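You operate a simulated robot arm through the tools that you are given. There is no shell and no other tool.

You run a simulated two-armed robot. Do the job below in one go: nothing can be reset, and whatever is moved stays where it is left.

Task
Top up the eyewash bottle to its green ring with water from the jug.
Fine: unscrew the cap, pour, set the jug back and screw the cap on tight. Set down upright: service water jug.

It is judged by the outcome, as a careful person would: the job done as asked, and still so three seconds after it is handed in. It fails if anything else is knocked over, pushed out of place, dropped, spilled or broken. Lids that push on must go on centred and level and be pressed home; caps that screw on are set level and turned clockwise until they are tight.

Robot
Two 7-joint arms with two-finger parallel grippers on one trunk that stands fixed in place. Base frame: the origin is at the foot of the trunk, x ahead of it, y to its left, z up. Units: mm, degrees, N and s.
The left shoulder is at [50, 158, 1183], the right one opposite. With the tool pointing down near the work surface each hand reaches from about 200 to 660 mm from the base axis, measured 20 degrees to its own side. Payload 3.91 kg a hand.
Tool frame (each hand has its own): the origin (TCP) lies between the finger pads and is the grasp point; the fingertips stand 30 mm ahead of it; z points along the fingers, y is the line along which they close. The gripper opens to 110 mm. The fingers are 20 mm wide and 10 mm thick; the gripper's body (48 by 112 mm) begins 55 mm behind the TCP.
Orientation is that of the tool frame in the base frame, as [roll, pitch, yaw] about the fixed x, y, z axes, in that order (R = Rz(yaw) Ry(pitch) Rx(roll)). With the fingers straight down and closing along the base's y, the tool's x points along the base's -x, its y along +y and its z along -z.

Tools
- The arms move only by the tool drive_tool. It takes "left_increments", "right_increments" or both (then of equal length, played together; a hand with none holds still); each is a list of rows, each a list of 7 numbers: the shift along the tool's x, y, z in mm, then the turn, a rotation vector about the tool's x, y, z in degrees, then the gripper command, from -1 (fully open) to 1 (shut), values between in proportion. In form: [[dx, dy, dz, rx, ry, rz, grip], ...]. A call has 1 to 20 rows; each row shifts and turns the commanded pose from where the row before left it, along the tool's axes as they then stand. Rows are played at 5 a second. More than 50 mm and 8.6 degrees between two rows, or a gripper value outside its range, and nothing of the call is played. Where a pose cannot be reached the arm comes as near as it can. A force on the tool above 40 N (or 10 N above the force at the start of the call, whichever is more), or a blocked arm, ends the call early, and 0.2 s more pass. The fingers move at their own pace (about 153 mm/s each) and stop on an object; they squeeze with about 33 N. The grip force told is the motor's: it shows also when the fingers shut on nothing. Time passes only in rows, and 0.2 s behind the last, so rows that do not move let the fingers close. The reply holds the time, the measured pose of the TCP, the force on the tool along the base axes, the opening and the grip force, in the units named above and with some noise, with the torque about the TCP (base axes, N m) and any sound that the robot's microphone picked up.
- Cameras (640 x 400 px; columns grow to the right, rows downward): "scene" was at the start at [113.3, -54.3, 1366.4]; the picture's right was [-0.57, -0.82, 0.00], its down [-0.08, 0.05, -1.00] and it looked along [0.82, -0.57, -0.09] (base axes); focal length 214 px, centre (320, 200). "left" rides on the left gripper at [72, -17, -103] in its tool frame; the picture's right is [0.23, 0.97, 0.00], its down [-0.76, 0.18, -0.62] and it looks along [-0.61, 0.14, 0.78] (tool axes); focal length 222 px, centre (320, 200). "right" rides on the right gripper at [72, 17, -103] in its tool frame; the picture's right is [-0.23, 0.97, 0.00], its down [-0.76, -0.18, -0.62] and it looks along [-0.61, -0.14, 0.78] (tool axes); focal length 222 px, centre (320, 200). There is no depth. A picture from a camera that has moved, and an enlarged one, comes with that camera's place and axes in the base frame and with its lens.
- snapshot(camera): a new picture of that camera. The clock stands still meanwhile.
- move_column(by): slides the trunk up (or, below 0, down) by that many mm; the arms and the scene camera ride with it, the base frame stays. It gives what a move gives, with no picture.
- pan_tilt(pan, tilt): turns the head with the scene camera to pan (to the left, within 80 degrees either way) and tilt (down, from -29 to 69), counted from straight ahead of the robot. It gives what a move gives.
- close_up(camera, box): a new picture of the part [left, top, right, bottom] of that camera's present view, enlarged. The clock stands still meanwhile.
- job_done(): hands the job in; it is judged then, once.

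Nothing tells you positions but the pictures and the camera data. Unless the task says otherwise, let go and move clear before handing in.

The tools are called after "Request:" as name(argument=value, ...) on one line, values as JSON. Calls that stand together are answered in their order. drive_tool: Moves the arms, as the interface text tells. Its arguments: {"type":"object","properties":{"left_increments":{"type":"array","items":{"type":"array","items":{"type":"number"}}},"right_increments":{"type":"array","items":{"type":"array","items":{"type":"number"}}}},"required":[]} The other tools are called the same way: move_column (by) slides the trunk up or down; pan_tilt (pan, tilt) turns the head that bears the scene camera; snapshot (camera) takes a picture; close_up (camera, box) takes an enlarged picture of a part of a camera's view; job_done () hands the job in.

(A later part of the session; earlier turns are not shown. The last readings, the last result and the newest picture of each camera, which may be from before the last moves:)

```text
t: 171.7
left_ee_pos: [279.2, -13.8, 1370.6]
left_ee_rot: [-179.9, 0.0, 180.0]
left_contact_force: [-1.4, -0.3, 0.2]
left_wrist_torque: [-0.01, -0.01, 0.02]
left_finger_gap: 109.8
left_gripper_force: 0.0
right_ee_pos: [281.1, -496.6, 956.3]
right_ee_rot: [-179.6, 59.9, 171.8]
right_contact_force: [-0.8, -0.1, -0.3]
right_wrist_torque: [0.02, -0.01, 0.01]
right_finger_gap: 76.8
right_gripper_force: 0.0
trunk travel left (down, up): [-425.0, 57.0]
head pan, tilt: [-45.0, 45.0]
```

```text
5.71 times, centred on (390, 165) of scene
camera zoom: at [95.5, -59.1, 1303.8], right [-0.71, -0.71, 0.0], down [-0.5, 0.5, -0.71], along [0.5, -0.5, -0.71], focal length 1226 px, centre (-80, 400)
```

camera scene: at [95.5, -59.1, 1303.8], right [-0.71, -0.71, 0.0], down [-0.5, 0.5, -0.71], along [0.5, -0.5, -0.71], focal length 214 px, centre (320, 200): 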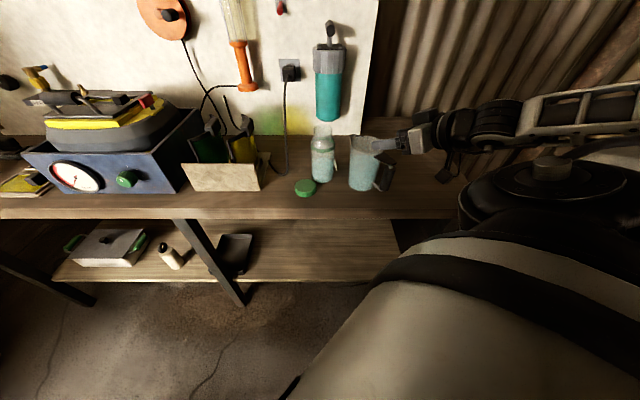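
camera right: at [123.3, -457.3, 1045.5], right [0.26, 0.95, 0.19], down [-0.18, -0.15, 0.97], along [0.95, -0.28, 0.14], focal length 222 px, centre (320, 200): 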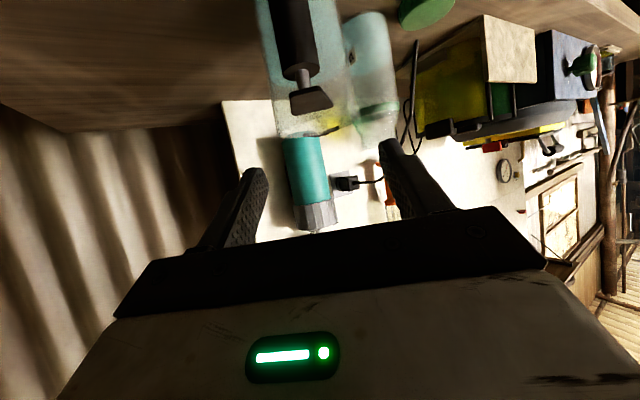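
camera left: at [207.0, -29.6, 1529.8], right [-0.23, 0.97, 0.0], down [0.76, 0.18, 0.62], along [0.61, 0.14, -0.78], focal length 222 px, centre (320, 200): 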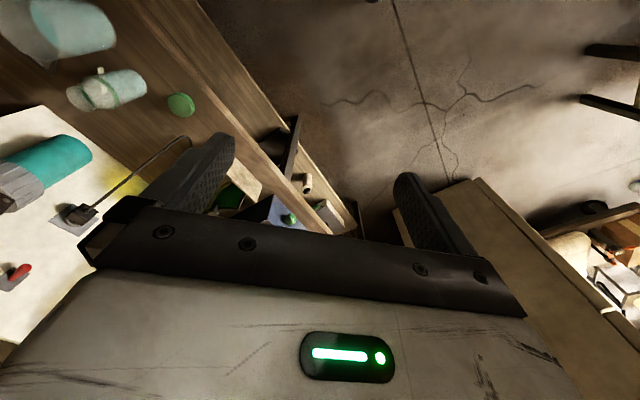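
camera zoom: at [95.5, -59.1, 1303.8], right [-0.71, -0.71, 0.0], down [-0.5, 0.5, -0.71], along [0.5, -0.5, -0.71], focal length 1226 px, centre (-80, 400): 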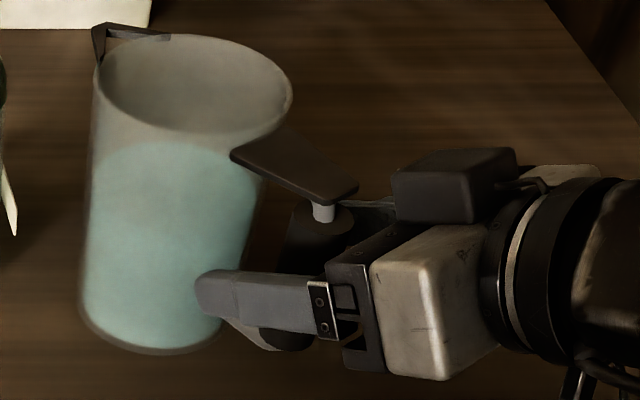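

The bar is right at the TCP now. Close and do a small lift test.

Request:
drive_tool(right_increments=[[0, 0, 0, 0, 0, 0, 0.2], [0, 0, 0, 0, 0, 0, 0.4], [0, 0, 0, 0, 0, 0, 1], [0, 0, 0, 0, 0, 0, 1], [-0.87, 0, -0.5, 0, 0, 0, 1], [-0.87, 0, -0.5, 0, 0, 0, 1], [-1.73, 0, -1, 0, 0, 0, 1], [-1.73, 0, -1, 0, 0, 0, 1], [0, 0, 0, 0, 0, 0, 1]])

Request:
close_up(camera="right", box=[200, 0, 460, 240])

Request:
close_up(camera="scene", box=[350, 130, 430, 200])

```text
t: 173.7
left_ee_pos: [278.9, -14.0, 1371.9]
left_ee_rot: [-180.0, 0.0, -179.9]
left_contact_force: [-0.1, -0.3, -0.3]
left_wrist_torque: [0.03, 0.01, -0.02]
left_finger_gap: 110.0
left_gripper_force: 0.0
right_ee_pos: [280.5, -495.2, 962.9]
right_ee_rot: [-179.7, 60.0, 171.9]
right_contact_force: [0.5, 0.1, -4.3]
right_wrist_torque: [0.07, 0.34, 0.0]
right_finger_gap: 26.8
right_gripper_force: 32.9
trunk travel left (down, up): [-425.0, 57.0]
head pan, tilt: [-45.0, 45.0]
```

```text
1.67 times, centred on (330, 120) of right
camera zoom: at [159.4, -462.4, 951.0], right [0.26, 0.95, 0.19], down [-0.18, -0.15, 0.97], along [0.95, -0.28, 0.14], focal length 370 px, centre (303, 333)
```

zoom: 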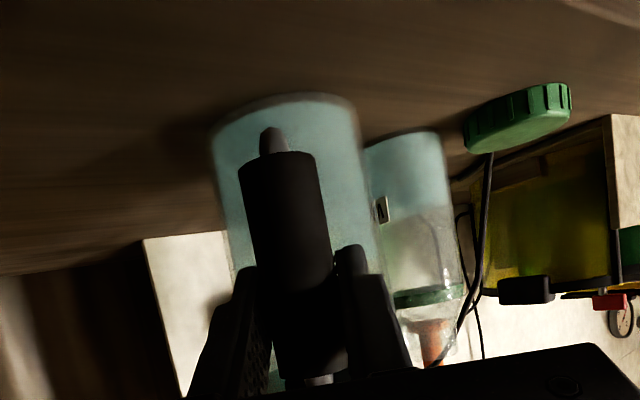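

```text
5.71 times, centred on (390, 165) of scene
camera zoom: at [95.8, -59.5, 1303.8], right [-0.71, -0.71, 0.0], down [-0.5, 0.5, -0.71], along [0.5, -0.5, -0.71], focal length 1226 px, centre (-80, 400)
```

zoom: 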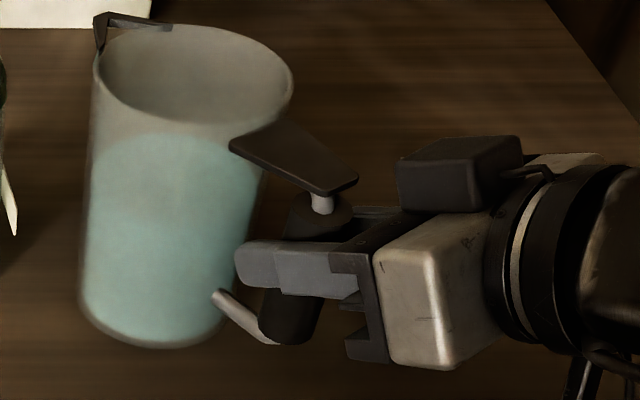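

Jug lifts rigidly with the 30° grip. I raise it 60 mm straight up first.

Request:
drive_tool(right_increments=[[-5.2, 0, -3, 0, 0, 0, 1], [-8.66, 0, -5, 0, 0, 0, 1], [-8.66, 0, -5, 0, 0, 0, 1], [-8.66, 0, -5, 0, 0, 0, 1], [-8.66, 0, -5, 0, 0, 0, 1], [-8.66, 0, -5, 0, 0, 0, 1], [-3.5, 0, -2, 0, 0, 0, 1], [0, 0, 0, 0, 0, 0, 1]])

Request:
close_up(camera="scene", box=[300, 100, 440, 210])

```text
t: 175.5
left_ee_pos: [279.9, -13.6, 1370.8]
left_ee_rot: [-180.0, 0.1, 180.0]
left_contact_force: [-0.1, 0.3, -0.4]
left_wrist_torque: [0.01, 0.0, 0.0]
left_finger_gap: 109.9
left_gripper_force: 0.1
right_ee_pos: [281.7, -496.4, 1022.4]
right_ee_rot: [-179.7, 59.9, 171.8]
right_contact_force: [0.2, -0.5, -4.2]
right_wrist_torque: [0.05, 0.35, -0.02]
right_finger_gap: 26.7
right_gripper_force: 33.0
trunk travel left (down, up): [-425.0, 57.0]
head pan, tilt: [-45.0, 45.0]
```

```text
3.64 times, centred on (370, 155) of scene
camera zoom: at [95.8, -59.5, 1303.8], right [-0.71, -0.71, 0.0], down [-0.5, 0.5, -0.71], along [0.5, -0.5, -0.71], focal length 780 px, centre (138, 364)
```

zoom: 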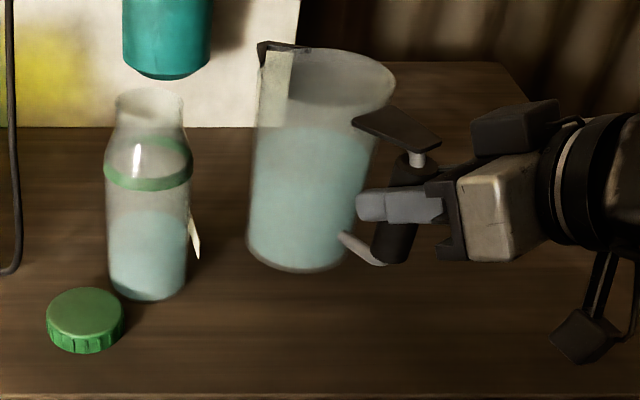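

Steady. Start tilting (to ~19°) while rising, still well away from the bottle.

Request:
drive_tool(right_increments=[[-9.44, 0, -5.45, 0, 3.8, 0, 1], [-9.06, 0, -6.06, 0, 3.8, 0, 1], [-8.63, 0, -6.65, 0, 3.8, 0, 1], [-8.18, 0, -7.2, 0, 3.8, 0, 1], [-7.68, 0, -7.74, 0, 3.8, 0, 1], [0, 0, 0, 0, 0, 0, 1]])

Request:
close_up(camera="scene", box=[300, 100, 440, 210])

```text
t: 176.9
left_ee_pos: [279.5, -13.9, 1370.7]
left_ee_rot: [-179.9, 0.1, 180.0]
left_contact_force: [-0.9, 0.2, -0.2]
left_wrist_torque: [-0.03, -0.01, 0.03]
left_finger_gap: 110.0
left_gripper_force: 0.1
right_ee_pos: [283.9, -497.1, 1067.4]
right_ee_rot: [178.1, 43.6, 169.0]
right_contact_force: [-0.7, -0.1, -4.9]
right_wrist_torque: [0.08, 0.25, 0.03]
right_finger_gap: 26.7
right_gripper_force: 33.8
right hand out of reach, approached as far as the arm can: row 5
trunk travel left (down, up): [-425.0, 57.0]
head pan, tilt: [-45.0, 45.0]
```

```text
3.64 times, centred on (370, 155) of scene
camera zoom: at [95.8, -59.3, 1303.8], right [-0.71, -0.71, 0.0], down [-0.5, 0.5, -0.71], along [0.5, -0.5, -0.71], focal length 780 px, centre (138, 364)
```

zoom: 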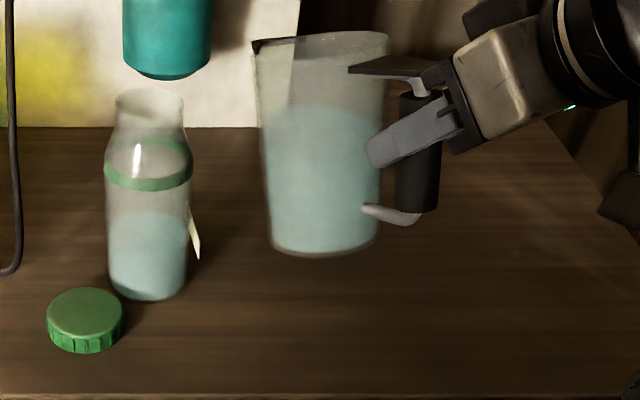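

The wrist's turn limit relative to the arm is reached; turning the jug's heading more to the right (-30°) relieves it. I'll do that first here, away from the bottle.

Request:
drive_tool(right_increments=[[0, 0, 0, 4.5, 0, 2.75, 1], [0, 0, 0, 2.62, 0, 2.75, 1], [0, 0, 0, 2.62, 0, 2.75, 1], [0, 0, 0, 2.62, 0, 2.75, 1], [0, 0, 0, 2.62, 0, 2.75, 1], [0, 0, 0, 0, 0, 0, 1]])

Request:
close_up(camera="scene", box=[300, 100, 440, 210])

```text
t: 178.3
left_ee_pos: [279.8, -14.0, 1370.4]
left_ee_rot: [180.0, 0.0, -180.0]
left_contact_force: [0.7, 0.4, 0.2]
left_wrist_torque: [0.03, 0.0, 0.0]
left_finger_gap: 109.6
left_gripper_force: 0.0
right_ee_pos: [285.3, -498.2, 1065.5]
right_ee_rot: [179.9, 43.5, 149.7]
right_contact_force: [-0.2, 0.0, -4.2]
right_wrist_torque: [0.13, 0.16, 0.0]
right_finger_gap: 26.8
right_gripper_force: 32.6
trunk travel left (down, up): [-425.0, 57.0]
head pan, tilt: [-45.0, 45.0]
```

```text
3.64 times, centred on (370, 155) of scene
camera zoom: at [95.8, -59.5, 1303.8], right [-0.71, -0.71, 0.0], down [-0.5, 0.5, -0.71], along [0.5, -0.5, -0.71], focal length 780 px, centre (138, 364)
```

zoom: 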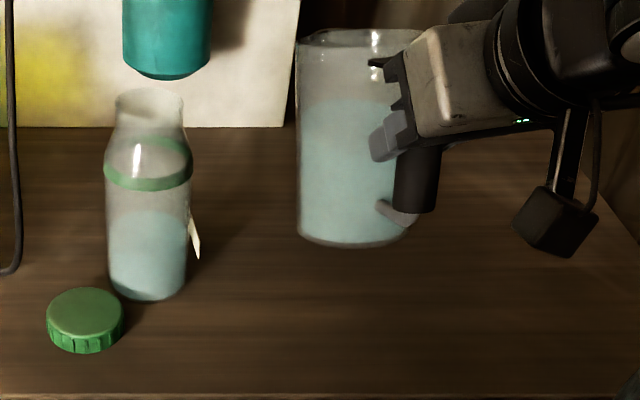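

Clean. Continue tilting to ~38° while rising, still to the right of the bottle.

Request:
drive_tool(right_increments=[[-7.57, 0, -7.98, 0, 3.6, 0, 1], [-7.06, 0, -8.44, 0, 3.6, 0, 1], [-6.51, 0, -8.87, 0, 3.6, 0, 1], [0, 0, 0, 0, 0, 0, 1]])

Request:
close_up(camera="scene", box=[300, 100, 440, 210])

```text
t: 179.3
left_ee_pos: [279.8, -14.5, 1370.4]
left_ee_rot: [180.0, 0.0, -179.9]
left_contact_force: [-0.4, 0.5, 0.0]
left_wrist_torque: [0.02, 0.01, -0.02]
left_finger_gap: 110.0
left_gripper_force: 0.0
right_ee_pos: [284.0, -498.3, 1100.0]
right_ee_rot: [-179.9, 32.7, 150.0]
right_contact_force: [-0.7, 0.0, -4.2]
right_wrist_torque: [0.11, 0.18, 0.01]
right_finger_gap: 26.9
right_gripper_force: 33.9
trunk travel left (down, up): [-425.0, 57.0]
head pan, tilt: [-45.0, 45.0]
```

```text
3.64 times, centred on (370, 155) of scene
camera zoom: at [95.7, -59.7, 1303.8], right [-0.71, -0.71, 0.0], down [-0.5, 0.5, -0.71], along [0.5, -0.5, -0.71], focal length 780 px, centre (138, 364)
```

zoom: 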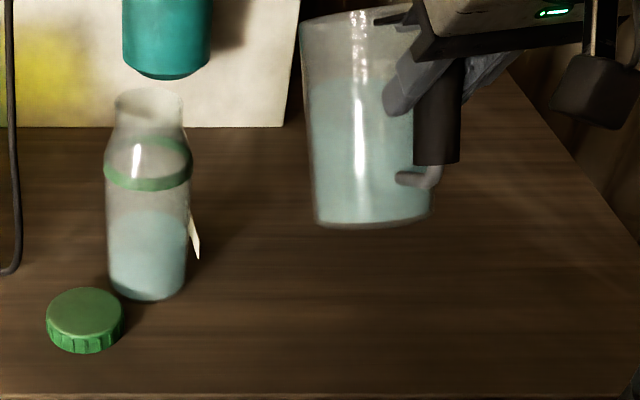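

Request:
drive_tool(right_increments=[[-5.94, 0, -9.26, 0, 3.6, 0, 1], [-5.35, 0, -9.61, 0, 3.6, 0, 1], [-4.3, 0, -9, 0, 2.5, 0, 1], [0, 0, 0, 0, 0, 0, 1]])

Request:
close_up(camera="scene", box=[300, 80, 440, 210])

Request:
close_up(camera="left", box=[0, 0, 200, 150])

```text
t: 180.3
left_ee_pos: [279.3, -14.3, 1372.0]
left_ee_rot: [180.0, 0.0, 180.0]
left_contact_force: [0.2, -0.2, -0.4]
left_wrist_torque: [-0.02, 0.0, 0.02]
left_finger_gap: 109.8
left_gripper_force: 0.0
right_ee_pos: [284.1, -498.7, 1131.3]
right_ee_rot: [179.9, 22.9, 149.8]
right_contact_force: [0.1, -0.1, -5.2]
right_wrist_torque: [0.09, 0.14, 0.01]
right_finger_gap: 26.8
right_gripper_force: 33.2
trunk travel left (down, up): [-425.0, 57.0]
head pan, tilt: [-45.0, 45.0]
```

```text
3.08 times, centred on (370, 145) of scene
camera zoom: at [95.8, -59.5, 1303.8], right [-0.71, -0.71, 0.0], down [-0.5, 0.5, -0.71], along [0.5, -0.5, -0.71], focal length 660 px, centre (166, 369)
```

zoom: 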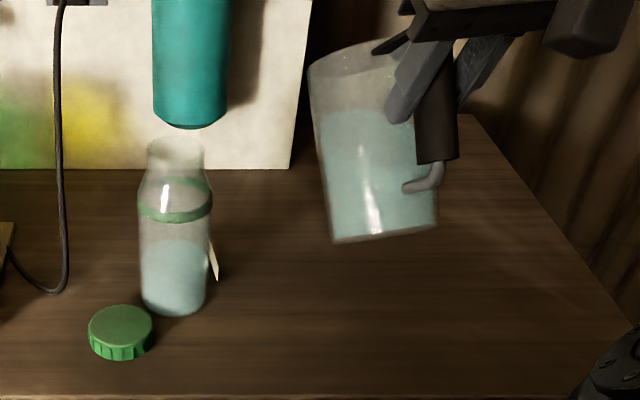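

```text
2.67 times, centred on (100, 75) of left
camera zoom: at [207.0, -29.5, 1474.8], right [-0.23, 0.97, 0.0], down [0.76, 0.18, 0.62], along [0.61, 0.14, -0.78], focal length 592 px, centre (907, 533)
```

zoom: 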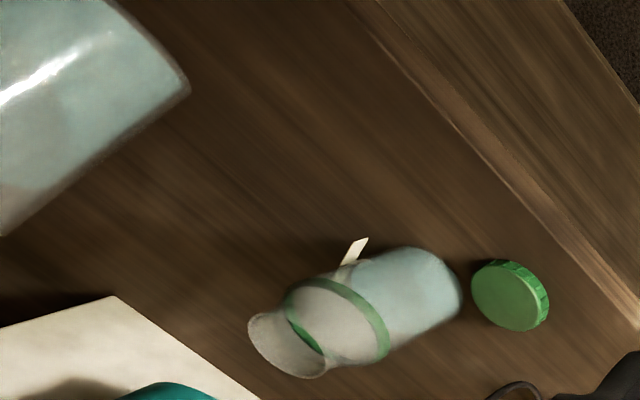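

Tilted 37° without pouring yet. Now I carry it over to the bottle, turning heading back, in two checked halves (spout ~30 mm above the mouth).

Request:
drive_tool(right_increments=[[1.69, 10.6, -0.72, -1.133, 0, -2.669, 1], [1.2, 10.7, -0.51, -1.133, 0, -2.669, 1], [0.7, 10.75, -0.3, -1.133, 0, -2.669, 1], [0.2, 10.77, -0.08, -1.133, 0, -2.669, 1], [0, 0, 0, 0, 0, 0, 1]])

Request:
close_up(camera="scene", box=[300, 80, 440, 210])

```text
t: 181.5
left_ee_pos: [279.2, -13.8, 1370.1]
left_ee_rot: [-180.0, 0.0, 180.0]
left_contact_force: [0.0, 0.0, -0.3]
left_wrist_torque: [0.01, 0.02, 0.0]
left_finger_gap: 110.1
left_gripper_force: 0.1
right_ee_pos: [299.4, -456.2, 1131.4]
right_ee_rot: [-180.0, 23.0, 161.6]
right_contact_force: [-0.1, -0.4, -5.1]
right_wrist_torque: [0.09, 0.13, 0.01]
right_finger_gap: 26.8
right_gripper_force: 33.7
trunk travel left (down, up): [-425.0, 57.0]
head pan, tilt: [-45.0, 45.0]
```

```text
3.08 times, centred on (370, 145) of scene
camera zoom: at [95.7, -59.4, 1303.8], right [-0.71, -0.71, 0.0], down [-0.5, 0.5, -0.71], along [0.5, -0.5, -0.71], focal length 660 px, centre (166, 369)
```

zoom: 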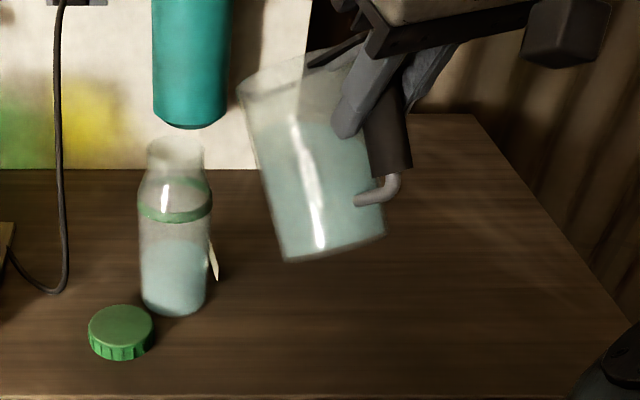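

Request:
close_up(camera="scene", box=[320, 85, 400, 165])

Request:
close_up(camera="left", box=[0, 0, 160, 130])

```text
5.00 times, centred on (360, 125) of scene
camera zoom: at [95.7, -59.4, 1303.8], right [-0.71, -0.71, 0.0], down [-0.5, 0.5, -0.71], along [0.5, -0.5, -0.71], focal length 1072 px, centre (120, 575)
```

zoom: 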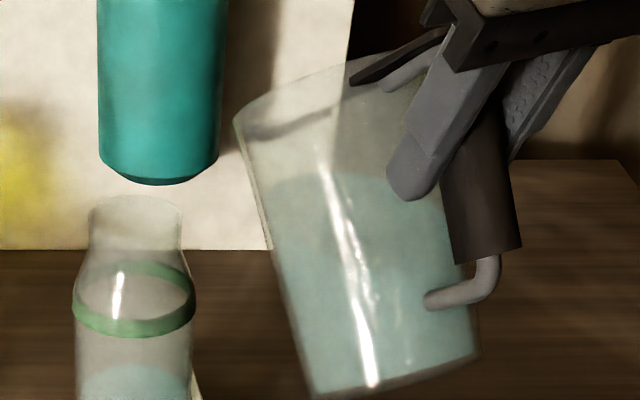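

```text
3.08 times, centred on (80, 65) of left
camera zoom: at [207.0, -29.5, 1474.8], right [-0.23, 0.97, 0.0], down [0.76, 0.18, 0.62], along [0.61, 0.14, -0.78], focal length 684 px, centre (1058, 615)
```

zoom: 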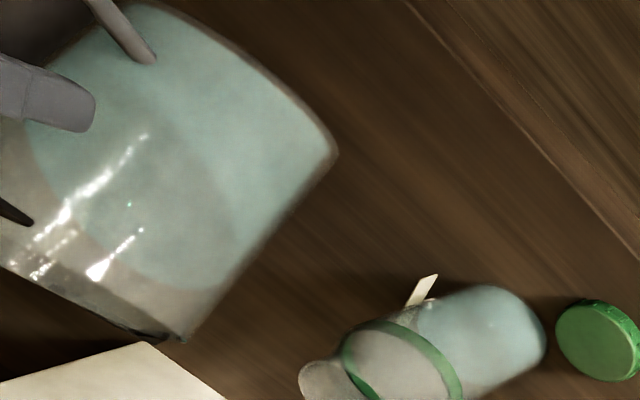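

Request:
drive_tool(right_increments=[[-0.3, 10.77, 0.13, -1.133, 0, -2.669, 1], [-0.81, 10.74, 0.34, -1.133, 0, -2.669, 1], [0, 0, 0, 0, 0, 0, 1]])

Request:
close_up(camera="scene", box=[320, 85, 400, 165])

Request:
close_up(camera="left", box=[0, 0, 160, 130])

```text
t: 182.3
left_ee_pos: [278.7, -13.7, 1371.3]
left_ee_rot: [180.0, -0.1, 179.9]
left_contact_force: [0.0, -0.4, 0.1]
left_wrist_torque: [0.01, 0.01, 0.02]
left_finger_gap: 110.1
left_gripper_force: 0.1
right_ee_pos: [307.3, -437.1, 1133.2]
right_ee_rot: [-180.0, 22.9, 167.4]
right_contact_force: [-0.6, -0.5, -5.4]
right_wrist_torque: [0.05, 0.15, 0.02]
right_finger_gap: 26.7
right_gripper_force: 33.3
trunk travel left (down, up): [-425.0, 57.0]
head pan, tilt: [-45.0, 45.0]
```

```text
5.00 times, centred on (360, 125) of scene
camera zoom: at [95.7, -59.4, 1303.8], right [-0.71, -0.71, 0.0], down [-0.5, 0.5, -0.71], along [0.5, -0.5, -0.71], focal length 1072 px, centre (120, 575)
```

zoom: 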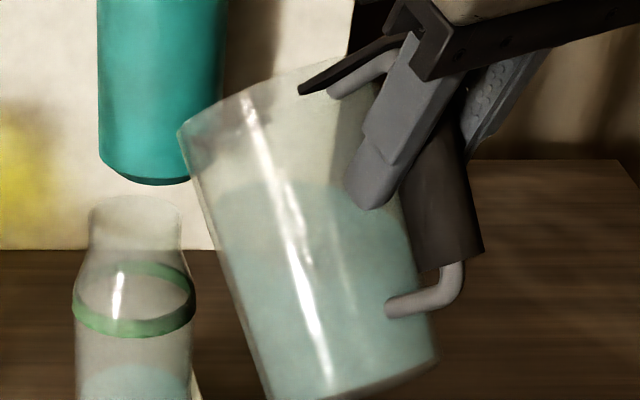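

```text
3.08 times, centred on (80, 65) of left
camera zoom: at [207.0, -29.5, 1474.8], right [-0.23, 0.97, 0.0], down [0.76, 0.18, 0.62], along [0.61, 0.14, -0.78], focal length 684 px, centre (1058, 615)
```

zoom: 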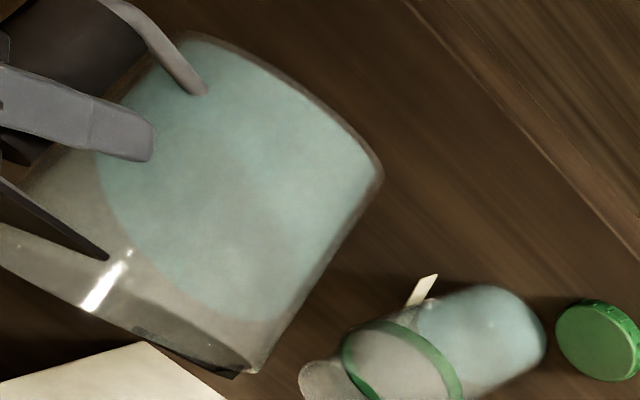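

Request:
close_up(camera="left", box=[20, 70, 140, 160])

```text
4.44 times, centred on (80, 115) of left
camera zoom: at [207.0, -29.5, 1474.8], right [-0.23, 0.97, 0.0], down [0.76, 0.18, 0.62], along [0.61, 0.14, -0.78], focal length 987 px, centre (1387, 578)
```

zoom: 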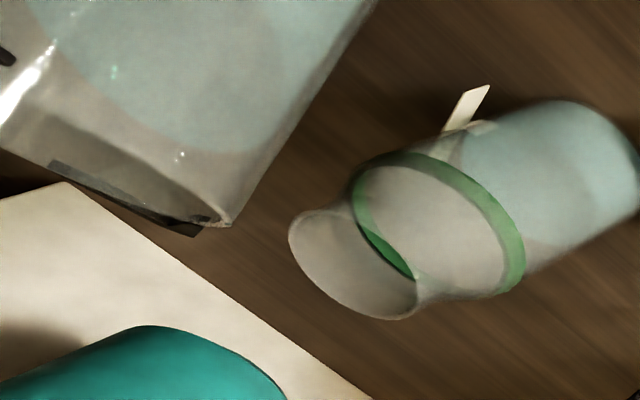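

Using the left camera as a plan view: mouth at ≈[483, -453.5], spout tip ≈[463, -478.5, 1064]. Fine-adjust: turn 5.6° and shift to bring the spout over the near part of the mouth.

Request:
drive_tool(right_increments=[[-1.46, 5.94, 0.62, -1.09, 0, -2.58, 1], [-1.73, 5.85, 0.73, -1.09, 0, -2.58, 1], [0, 0, 0, 0, 0, 0, 1]])

Request:
close_up(camera="left", box=[20, 70, 140, 160])

Request:
close_up(camera="scene", box=[310, 85, 390, 195])

```text
t: 183.1
left_ee_pos: [279.9, -13.2, 1370.7]
left_ee_rot: [-180.0, 0.0, 180.0]
left_contact_force: [0.3, 0.1, 0.7]
left_wrist_torque: [-0.01, 0.01, 0.01]
left_finger_gap: 110.1
left_gripper_force: 0.1
right_ee_pos: [313.3, -426.4, 1132.1]
right_ee_rot: [180.0, 23.0, 173.0]
right_contact_force: [0.3, -0.1, -5.4]
right_wrist_torque: [0.03, 0.18, -0.05]
right_finger_gap: 26.6
right_gripper_force: 32.9
trunk travel left (down, up): [-425.0, 57.0]
head pan, tilt: [-45.0, 45.0]
```

```text
4.44 times, centred on (80, 115) of left
camera zoom: at [207.1, -29.5, 1474.8], right [-0.23, 0.97, 0.0], down [0.76, 0.18, 0.62], along [0.61, 0.14, -0.78], focal length 987 px, centre (1387, 578)
```

zoom: 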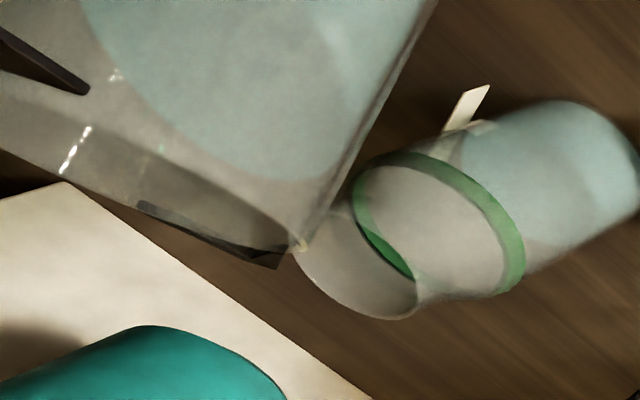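

```text
3.64 times, centred on (350, 140) of scene
camera zoom: at [95.8, -59.4, 1303.8], right [-0.71, -0.71, 0.0], down [-0.5, 0.5, -0.71], along [0.5, -0.5, -0.71], focal length 780 px, centre (211, 418)
```

zoom: 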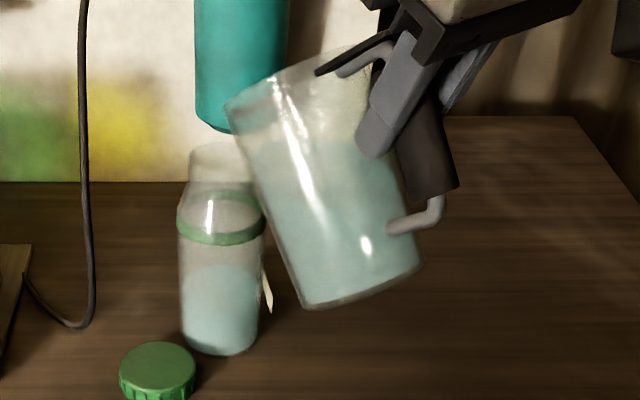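

The spout tip is now ~11 mm short of the mouth centre, as wanted. Lower 10 mm and tilt a little more about the spout tip.

Request:
drive_tool(right_increments=[[2, 0, 4.6, 0, 0, 0, 1], [2, 0, 4.6, 0, 0, 0, 1], [-6.73, 0, -6.04, 0, 3, 0, 1], [0, 0, 0, 0, 0, 0, 1]])

Request:
close_up(camera="left", box=[20, 70, 140, 160])

Request:
close_up(camera="scene", box=[310, 85, 390, 195])

```text
t: 184.1
left_ee_pos: [279.9, -13.4, 1371.3]
left_ee_rot: [180.0, 0.0, -180.0]
left_contact_force: [0.8, 0.2, 0.7]
left_wrist_torque: [0.01, 0.01, 0.01]
left_finger_gap: 110.0
left_gripper_force: 0.1
right_ee_pos: [315.4, -428.3, 1129.1]
right_ee_rot: [180.0, 20.0, 172.9]
right_contact_force: [-0.2, 0.0, -4.6]
right_wrist_torque: [0.0, 0.16, 0.02]
right_finger_gap: 26.8
right_gripper_force: 33.3
trunk travel left (down, up): [-425.0, 57.0]
head pan, tilt: [-45.0, 45.0]
```

```text
4.44 times, centred on (80, 115) of left
camera zoom: at [206.9, -29.5, 1474.8], right [-0.23, 0.97, 0.0], down [0.76, 0.18, 0.62], along [0.61, 0.14, -0.78], focal length 987 px, centre (1387, 578)
```

zoom: 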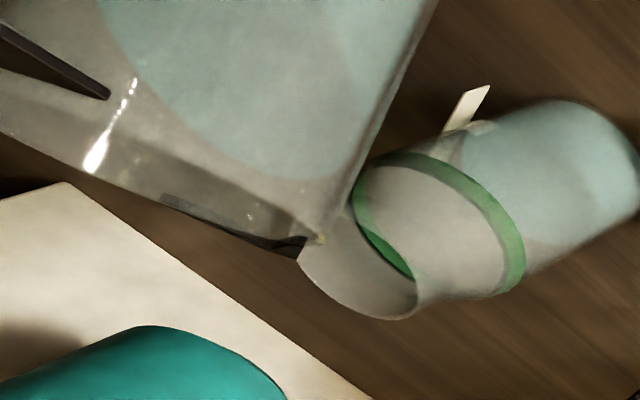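

```text
3.64 times, centred on (350, 140) of scene
camera zoom: at [95.6, -59.4, 1303.8], right [-0.71, -0.71, 0.0], down [-0.5, 0.5, -0.71], along [0.5, -0.5, -0.71], focal length 780 px, centre (211, 418)
```

zoom: 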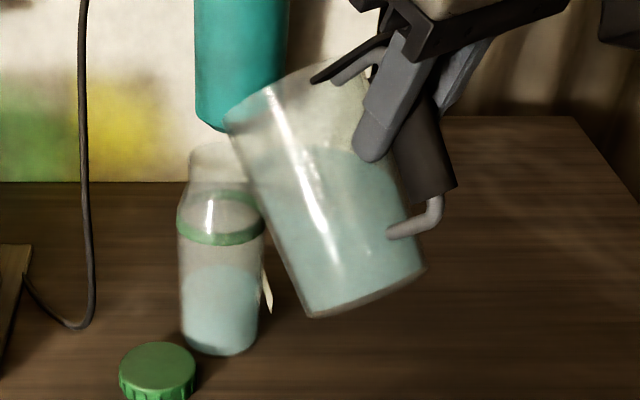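

Request:
drive_tool(right_increments=[[-6.73, 0, -6.04, 0, 3, 0, 1], [0, 0, 0, 0, 0, 0, 1]])

Request:
close_up(camera="scene", box=[310, 85, 390, 195])

Request:
close_up(camera="left", box=[20, 70, 140, 160])

```text
t: 184.7
left_ee_pos: [279.5, -14.0, 1370.6]
left_ee_rot: [179.9, 0.1, -180.0]
left_contact_force: [0.0, -0.4, -0.2]
left_wrist_torque: [0.01, -0.01, -0.03]
left_finger_gap: 110.3
left_gripper_force: 0.1
right_ee_pos: [320.5, -426.0, 1136.6]
right_ee_rot: [-179.9, 17.0, 173.0]
right_contact_force: [-0.3, 0.7, -4.1]
right_wrist_torque: [0.07, 0.15, 0.0]
right_finger_gap: 26.6
right_gripper_force: 32.8
trunk travel left (down, up): [-425.0, 57.0]
head pan, tilt: [-45.0, 45.0]
```

```text
3.64 times, centred on (350, 140) of scene
camera zoom: at [95.6, -59.4, 1303.8], right [-0.71, -0.71, 0.0], down [-0.5, 0.5, -0.71], along [0.5, -0.5, -0.71], focal length 780 px, centre (211, 418)
```

zoom: 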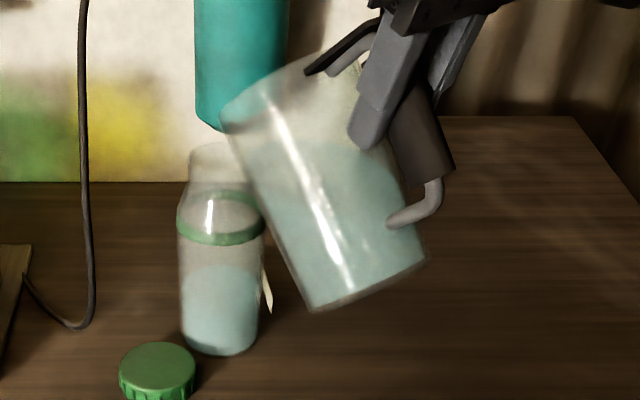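

```text
4.44 times, centred on (80, 115) of left
camera zoom: at [206.9, -29.4, 1474.8], right [-0.23, 0.97, 0.0], down [0.76, 0.18, 0.62], along [0.61, 0.14, -0.78], focal length 987 px, centre (1387, 578)
```

zoom: 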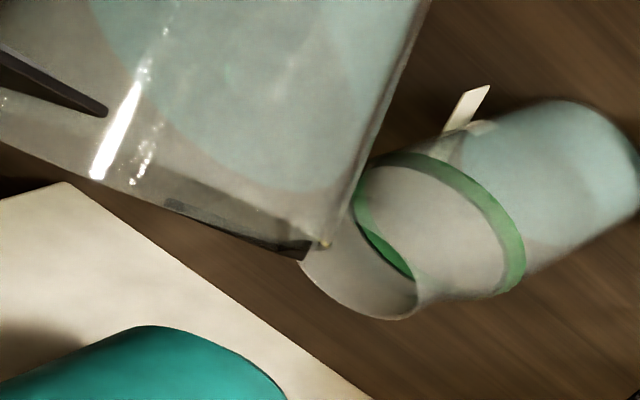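

Request:
drive_tool(right_increments=[[-6.73, 0, -6.04, 0, 3, 0, 1], [0, 0, 0, 0, 0, 0, 1]])

Request:
close_up(camera="scene", box=[310, 85, 390, 195])

Request:
close_up(camera="left", box=[20, 70, 140, 160])

```text
t: 185.3
left_ee_pos: [278.8, -13.1, 1371.2]
left_ee_rot: [180.0, 0.1, -180.0]
left_contact_force: [0.3, 0.7, -0.3]
left_wrist_torque: [0.02, 0.0, 0.01]
left_finger_gap: 110.0
left_gripper_force: 0.1
right_ee_pos: [324.3, -426.1, 1143.6]
right_ee_rot: [179.9, 14.0, 172.9]
right_contact_force: [0.2, 0.4, -4.7]
right_wrist_torque: [0.01, 0.11, 0.01]
right_finger_gap: 27.2
right_gripper_force: 32.8
trunk travel left (down, up): [-425.0, 57.0]
head pan, tilt: [-45.0, 45.0]
```

```text
3.64 times, centred on (350, 140) of scene
camera zoom: at [95.6, -59.4, 1303.8], right [-0.71, -0.71, 0.0], down [-0.5, 0.5, -0.71], along [0.5, -0.5, -0.71], focal length 780 px, centre (211, 418)
```

zoom: 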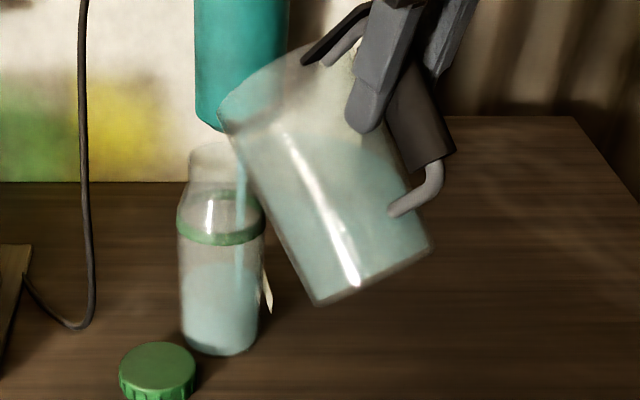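

```text
4.44 times, centred on (80, 115) of left
camera zoom: at [206.9, -29.4, 1474.8], right [-0.23, 0.97, 0.0], down [0.76, 0.18, 0.62], along [0.61, 0.14, -0.78], focal length 987 px, centre (1387, 578)
```

zoom: 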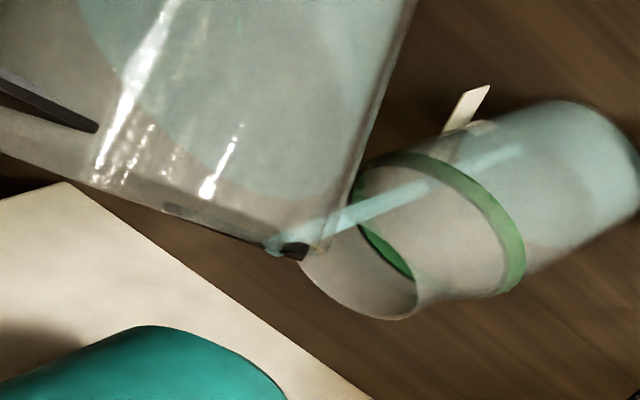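

Water is flowing into the bottle, but near the mouth's near edge. I shift the spout ~8 mm forward and ~5 mm left to centre the stream.

Request:
drive_tool(right_increments=[[-7.1, 5.5, 1.77, 0, 0, 0, 1]])

Request:
close_up(camera="scene", box=[310, 85, 390, 195])

Request:
close_up(camera="left", box=[20, 70, 140, 160])

```text
t: 185.7
left_ee_pos: [280.3, -13.6, 1371.4]
left_ee_rot: [-179.9, 0.0, 180.0]
left_contact_force: [-0.2, 0.7, 0.4]
left_wrist_torque: [0.0, 0.02, 0.01]
left_finger_gap: 109.9
left_gripper_force: 0.1
right_ee_pos: [332.7, -421.2, 1143.7]
right_ee_rot: [179.9, 14.0, 172.9]
right_contact_force: [0.2, 0.9, -5.1]
right_wrist_torque: [0.03, 0.13, 0.0]
right_finger_gap: 26.8
right_gripper_force: 32.9
trunk travel left (down, up): [-425.0, 57.0]
head pan, tilt: [-45.0, 45.0]
```

```text
3.64 times, centred on (350, 140) of scene
camera zoom: at [96.0, -59.5, 1303.7], right [-0.71, -0.71, 0.0], down [-0.5, 0.5, -0.71], along [0.5, -0.5, -0.71], focal length 780 px, centre (211, 418)
```

zoom: 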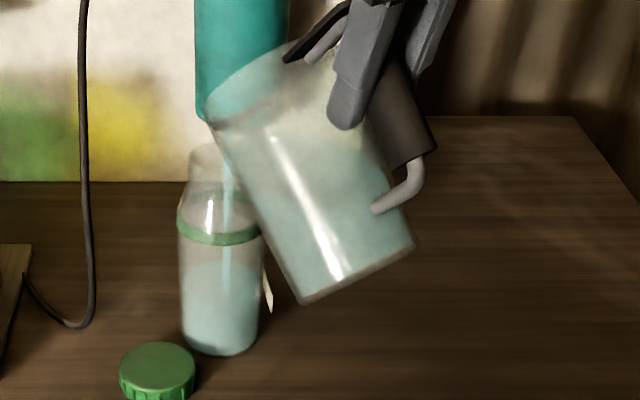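

```text
4.44 times, centred on (80, 115) of left
camera zoom: at [207.4, -29.5, 1474.7], right [-0.23, 0.97, 0.0], down [0.76, 0.18, 0.62], along [0.61, 0.14, -0.78], focal length 987 px, centre (1387, 578)
```

zoom: 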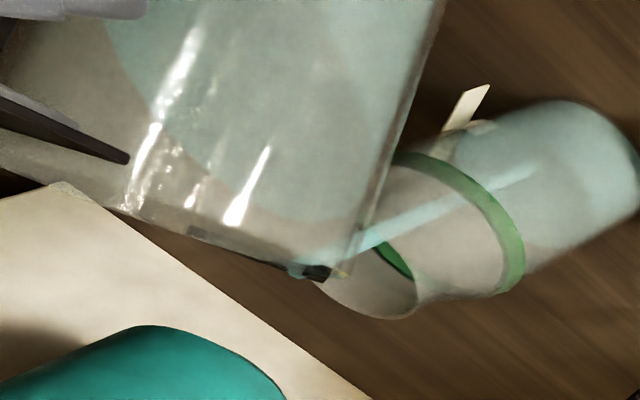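

The stream is well inside the mouth. Hold and watch the level.

Request:
drive_tool(right_increments=[[0, 0, 0, 0, 0, 0, 1], [0, 0, 0, 0, 0, 0, 1], [0, 0, 0, 0, 0, 0, 1]])

Request:
close_up(camera="scene", box=[310, 85, 390, 195])

```text
t: 186.5
left_ee_pos: [279.7, -13.4, 1371.0]
left_ee_rot: [-180.0, 0.1, 179.9]
left_contact_force: [-0.5, 0.0, 0.2]
left_wrist_torque: [-0.01, 0.03, 0.02]
left_finger_gap: 110.1
left_gripper_force: 0.0
right_ee_pos: [332.9, -422.2, 1145.0]
right_ee_rot: [-179.9, 14.0, 172.9]
right_contact_force: [0.4, 0.5, -5.3]
right_wrist_torque: [0.02, 0.11, -0.02]
right_finger_gap: 26.8
right_gripper_force: 33.0
trunk travel left (down, up): [-425.0, 57.0]
head pan, tilt: [-45.0, 45.0]
```

```text
3.64 times, centred on (350, 140) of scene
camera zoom: at [95.8, -59.4, 1303.8], right [-0.71, -0.71, 0.0], down [-0.5, 0.5, -0.71], along [0.5, -0.5, -0.71], focal length 780 px, centre (211, 418)
```

zoom: 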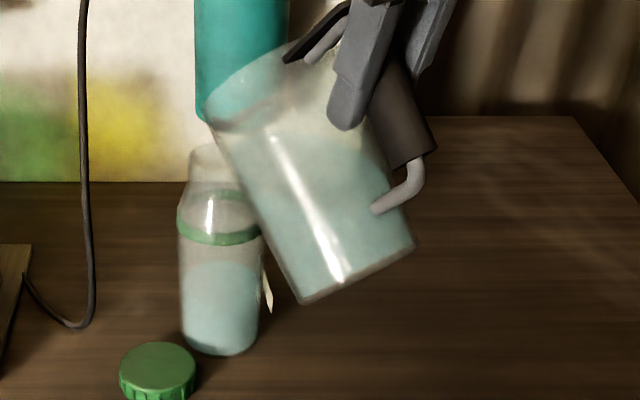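

Flow stopped at this tilt. Tilt 2° more and hold, watching.

Request:
drive_tool(right_increments=[[-4.45, 0, -4.06, 0, 2, 0, 1], [0, 0, 0, 0, 0, 0, 1], [0, 0, 0, 0, 0, 0, 1], [0, 0, 0, 0, 0, 0, 1]])

Request:
close_up(camera="scene", box=[310, 85, 390, 195])

Request:
close_up(camera="left", box=[20, 70, 140, 160])

```text
t: 187.5
left_ee_pos: [279.2, -13.2, 1370.2]
left_ee_rot: [-180.0, -0.1, -179.9]
left_contact_force: [-0.1, -0.4, 0.2]
left_wrist_torque: [0.0, 0.01, 0.01]
left_finger_gap: 110.1
left_gripper_force: 0.1
right_ee_pos: [336.0, -422.1, 1151.3]
right_ee_rot: [180.0, 12.1, 172.8]
right_contact_force: [-0.1, 0.6, -3.5]
right_wrist_torque: [0.03, 0.13, 0.0]
right_finger_gap: 26.5
right_gripper_force: 33.1
trunk travel left (down, up): [-425.0, 57.0]
head pan, tilt: [-45.0, 45.0]
```

```text
3.64 times, centred on (350, 140) of scene
camera zoom: at [95.7, -59.4, 1303.8], right [-0.71, -0.71, 0.0], down [-0.5, 0.5, -0.71], along [0.5, -0.5, -0.71], focal length 780 px, centre (211, 418)
```

zoom: 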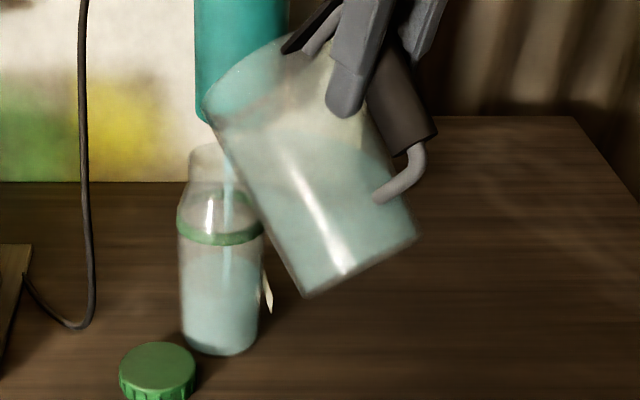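

```text
4.44 times, centred on (80, 115) of left
camera zoom: at [207.0, -29.5, 1474.8], right [-0.23, 0.97, 0.0], down [0.76, 0.18, 0.62], along [0.61, 0.14, -0.78], focal length 987 px, centre (1387, 578)
```

zoom: 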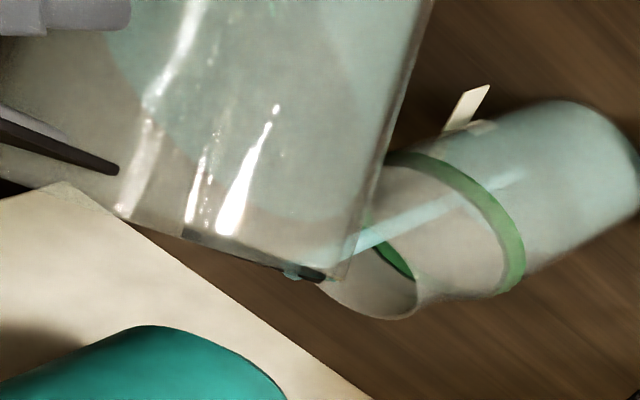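

Good, centred stream. Continue in small steps.

Request:
drive_tool(right_increments=[[-4.45, 0, -4.06, 0, 2, 0, 1], [0, 0, 0, 0, 0, 0, 1], [0, 0, 0, 0, 0, 0, 1], [-4.45, 0, -4.06, 0, 2, 0, 1], [0, 0, 0, 0, 0, 0, 1], [0, 0, 0, 0, 0, 0, 1]])

Request:
close_up(camera="scene", box=[310, 85, 390, 195])

Request:
close_up(camera="left", box=[20, 70, 140, 160])

```text
t: 188.9
left_ee_pos: [280.1, -14.2, 1371.8]
left_ee_rot: [179.9, -0.1, -180.0]
left_contact_force: [0.2, -0.1, 0.7]
left_wrist_torque: [0.0, -0.03, 0.01]
left_finger_gap: 109.9
left_gripper_force: 0.1
right_ee_pos: [344.2, -423.5, 1161.6]
right_ee_rot: [180.0, 8.0, 173.0]
right_contact_force: [-0.5, 0.8, -3.0]
right_wrist_torque: [0.02, 0.05, -0.02]
right_finger_gap: 26.5
right_gripper_force: 32.6
trunk travel left (down, up): [-425.0, 57.0]
head pan, tilt: [-45.0, 45.0]
```

```text
3.64 times, centred on (350, 140) of scene
camera zoom: at [95.8, -59.3, 1303.8], right [-0.71, -0.71, 0.0], down [-0.5, 0.5, -0.71], along [0.5, -0.5, -0.71], focal length 780 px, centre (211, 418)
```

zoom: 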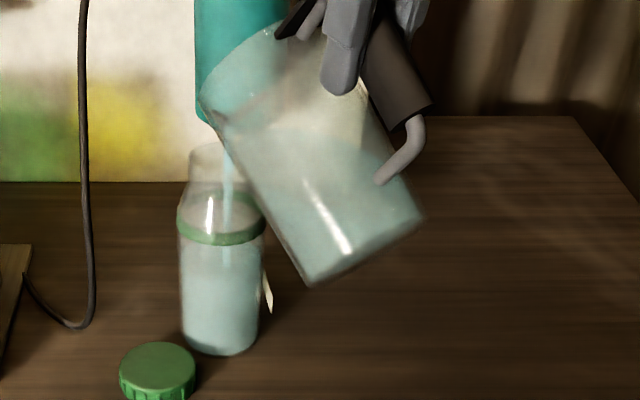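

```text
4.44 times, centred on (80, 115) of left
camera zoom: at [207.1, -29.4, 1474.8], right [-0.23, 0.97, 0.0], down [0.76, 0.18, 0.62], along [0.61, 0.14, -0.78], focal length 987 px, centre (1387, 578)
```

zoom: 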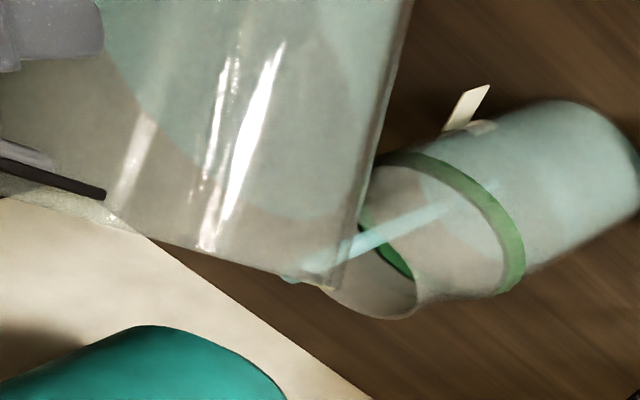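

Request:
close_up(camera="scene", box=[315, 120, 345, 190])

```text
5.71 times, centred on (330, 155) of scene
camera zoom: at [95.8, -59.3, 1303.8], right [-0.71, -0.71, 0.0], down [-0.5, 0.5, -0.71], along [0.5, -0.5, -0.71], focal length 1226 px, centre (263, 457)
```

zoom: 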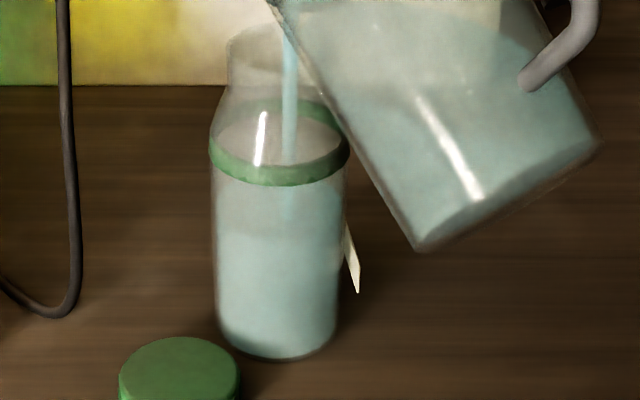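

Level is ~935 versus the ring at ~979 (started ~911). Continue.

Request:
drive_tool(right_increments=[[-4.45, 0, -4.06, 0, 2, 0, 1], [0, 0, 0, 0, 0, 0, 1], [0, 0, 0, 0, 0, 0, 1], [-4.45, 0, -4.06, 0, 2, 0, 1], [0, 0, 0, 0, 0, 0, 1], [0, 0, 0, 0, 0, 0, 1]])

Request:
close_up(camera="scene", box=[315, 120, 345, 190])

Request:
close_up(camera="left", box=[20, 70, 140, 160])

```text
t: 190.3
left_ee_pos: [279.0, -13.2, 1370.7]
left_ee_rot: [180.0, 0.0, 180.0]
left_contact_force: [-0.7, 0.1, -0.2]
left_wrist_torque: [-0.04, -0.01, -0.02]
left_finger_gap: 110.0
left_gripper_force: 0.0
right_ee_pos: [353.2, -424.6, 1170.1]
right_ee_rot: [-180.0, 4.0, 172.9]
right_contact_force: [-0.1, -0.4, -2.7]
right_wrist_torque: [0.01, 0.06, -0.03]
right_finger_gap: 26.6
right_gripper_force: 33.5
trunk travel left (down, up): [-425.0, 57.0]
head pan, tilt: [-45.0, 45.0]
```

```text
5.71 times, centred on (330, 155) of scene
camera zoom: at [95.8, -59.3, 1303.8], right [-0.71, -0.71, 0.0], down [-0.5, 0.5, -0.71], along [0.5, -0.5, -0.71], focal length 1226 px, centre (263, 457)
```

zoom: 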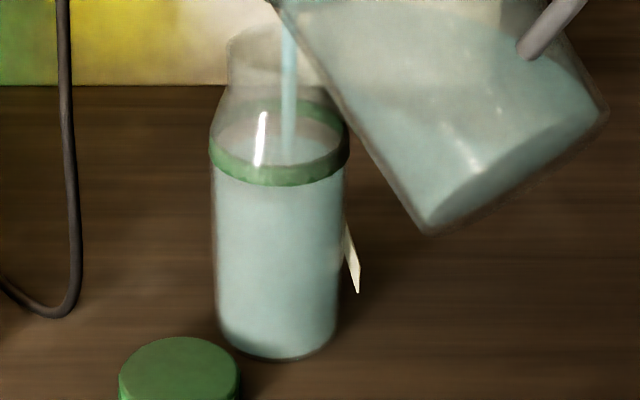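

```text
4.44 times, centred on (80, 115) of left
camera zoom: at [207.0, -29.3, 1474.8], right [-0.23, 0.97, 0.0], down [0.76, 0.18, 0.62], along [0.61, 0.14, -0.78], focal length 987 px, centre (1387, 578)
```

zoom: 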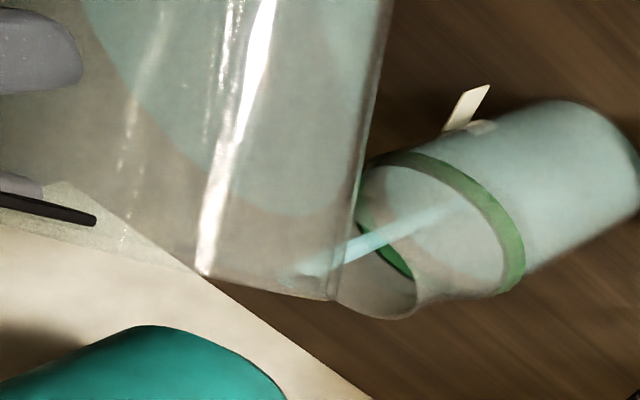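

Rising quickly now: ~966 vs ring ~979. One short hold then check.

Request:
drive_tool(right_increments=[[0, 0, 0, 0, 0, 0, 1]])

Request:
close_up(camera="scene", box=[315, 120, 345, 190])

Request:
close_up(camera="left", box=[60, 90, 140, 150])

```text
t: 190.7
left_ee_pos: [279.7, -12.6, 1370.9]
left_ee_rot: [180.0, 0.0, -180.0]
left_contact_force: [-0.5, 0.7, 0.1]
left_wrist_torque: [-0.04, 0.01, 0.04]
left_finger_gap: 110.2
left_gripper_force: 0.0
right_ee_pos: [352.7, -426.6, 1170.0]
right_ee_rot: [-180.0, 4.0, 172.8]
right_contact_force: [-0.2, -0.6, -3.3]
right_wrist_torque: [-0.01, 0.05, -0.01]
right_finger_gap: 26.4
right_gripper_force: 33.2
trunk travel left (down, up): [-425.0, 57.0]
head pan, tilt: [-45.0, 45.0]
```

```text
5.71 times, centred on (330, 155) of scene
camera zoom: at [95.7, -59.3, 1303.8], right [-0.71, -0.71, 0.0], down [-0.5, 0.5, -0.71], along [0.5, -0.5, -0.71], focal length 1226 px, centre (263, 457)
```

zoom: 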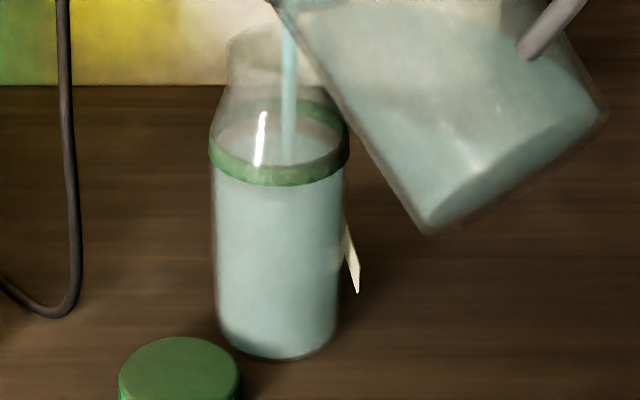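

```text
6.67 times, centred on (100, 120) of left
camera zoom: at [207.0, -29.4, 1474.8], right [-0.23, 0.97, 0.0], down [0.76, 0.18, 0.62], along [0.61, 0.14, -0.78], focal length 1481 px, centre (1787, 733)
```

zoom: 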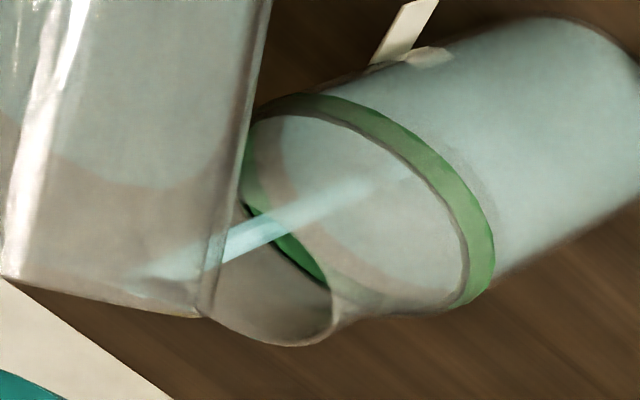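

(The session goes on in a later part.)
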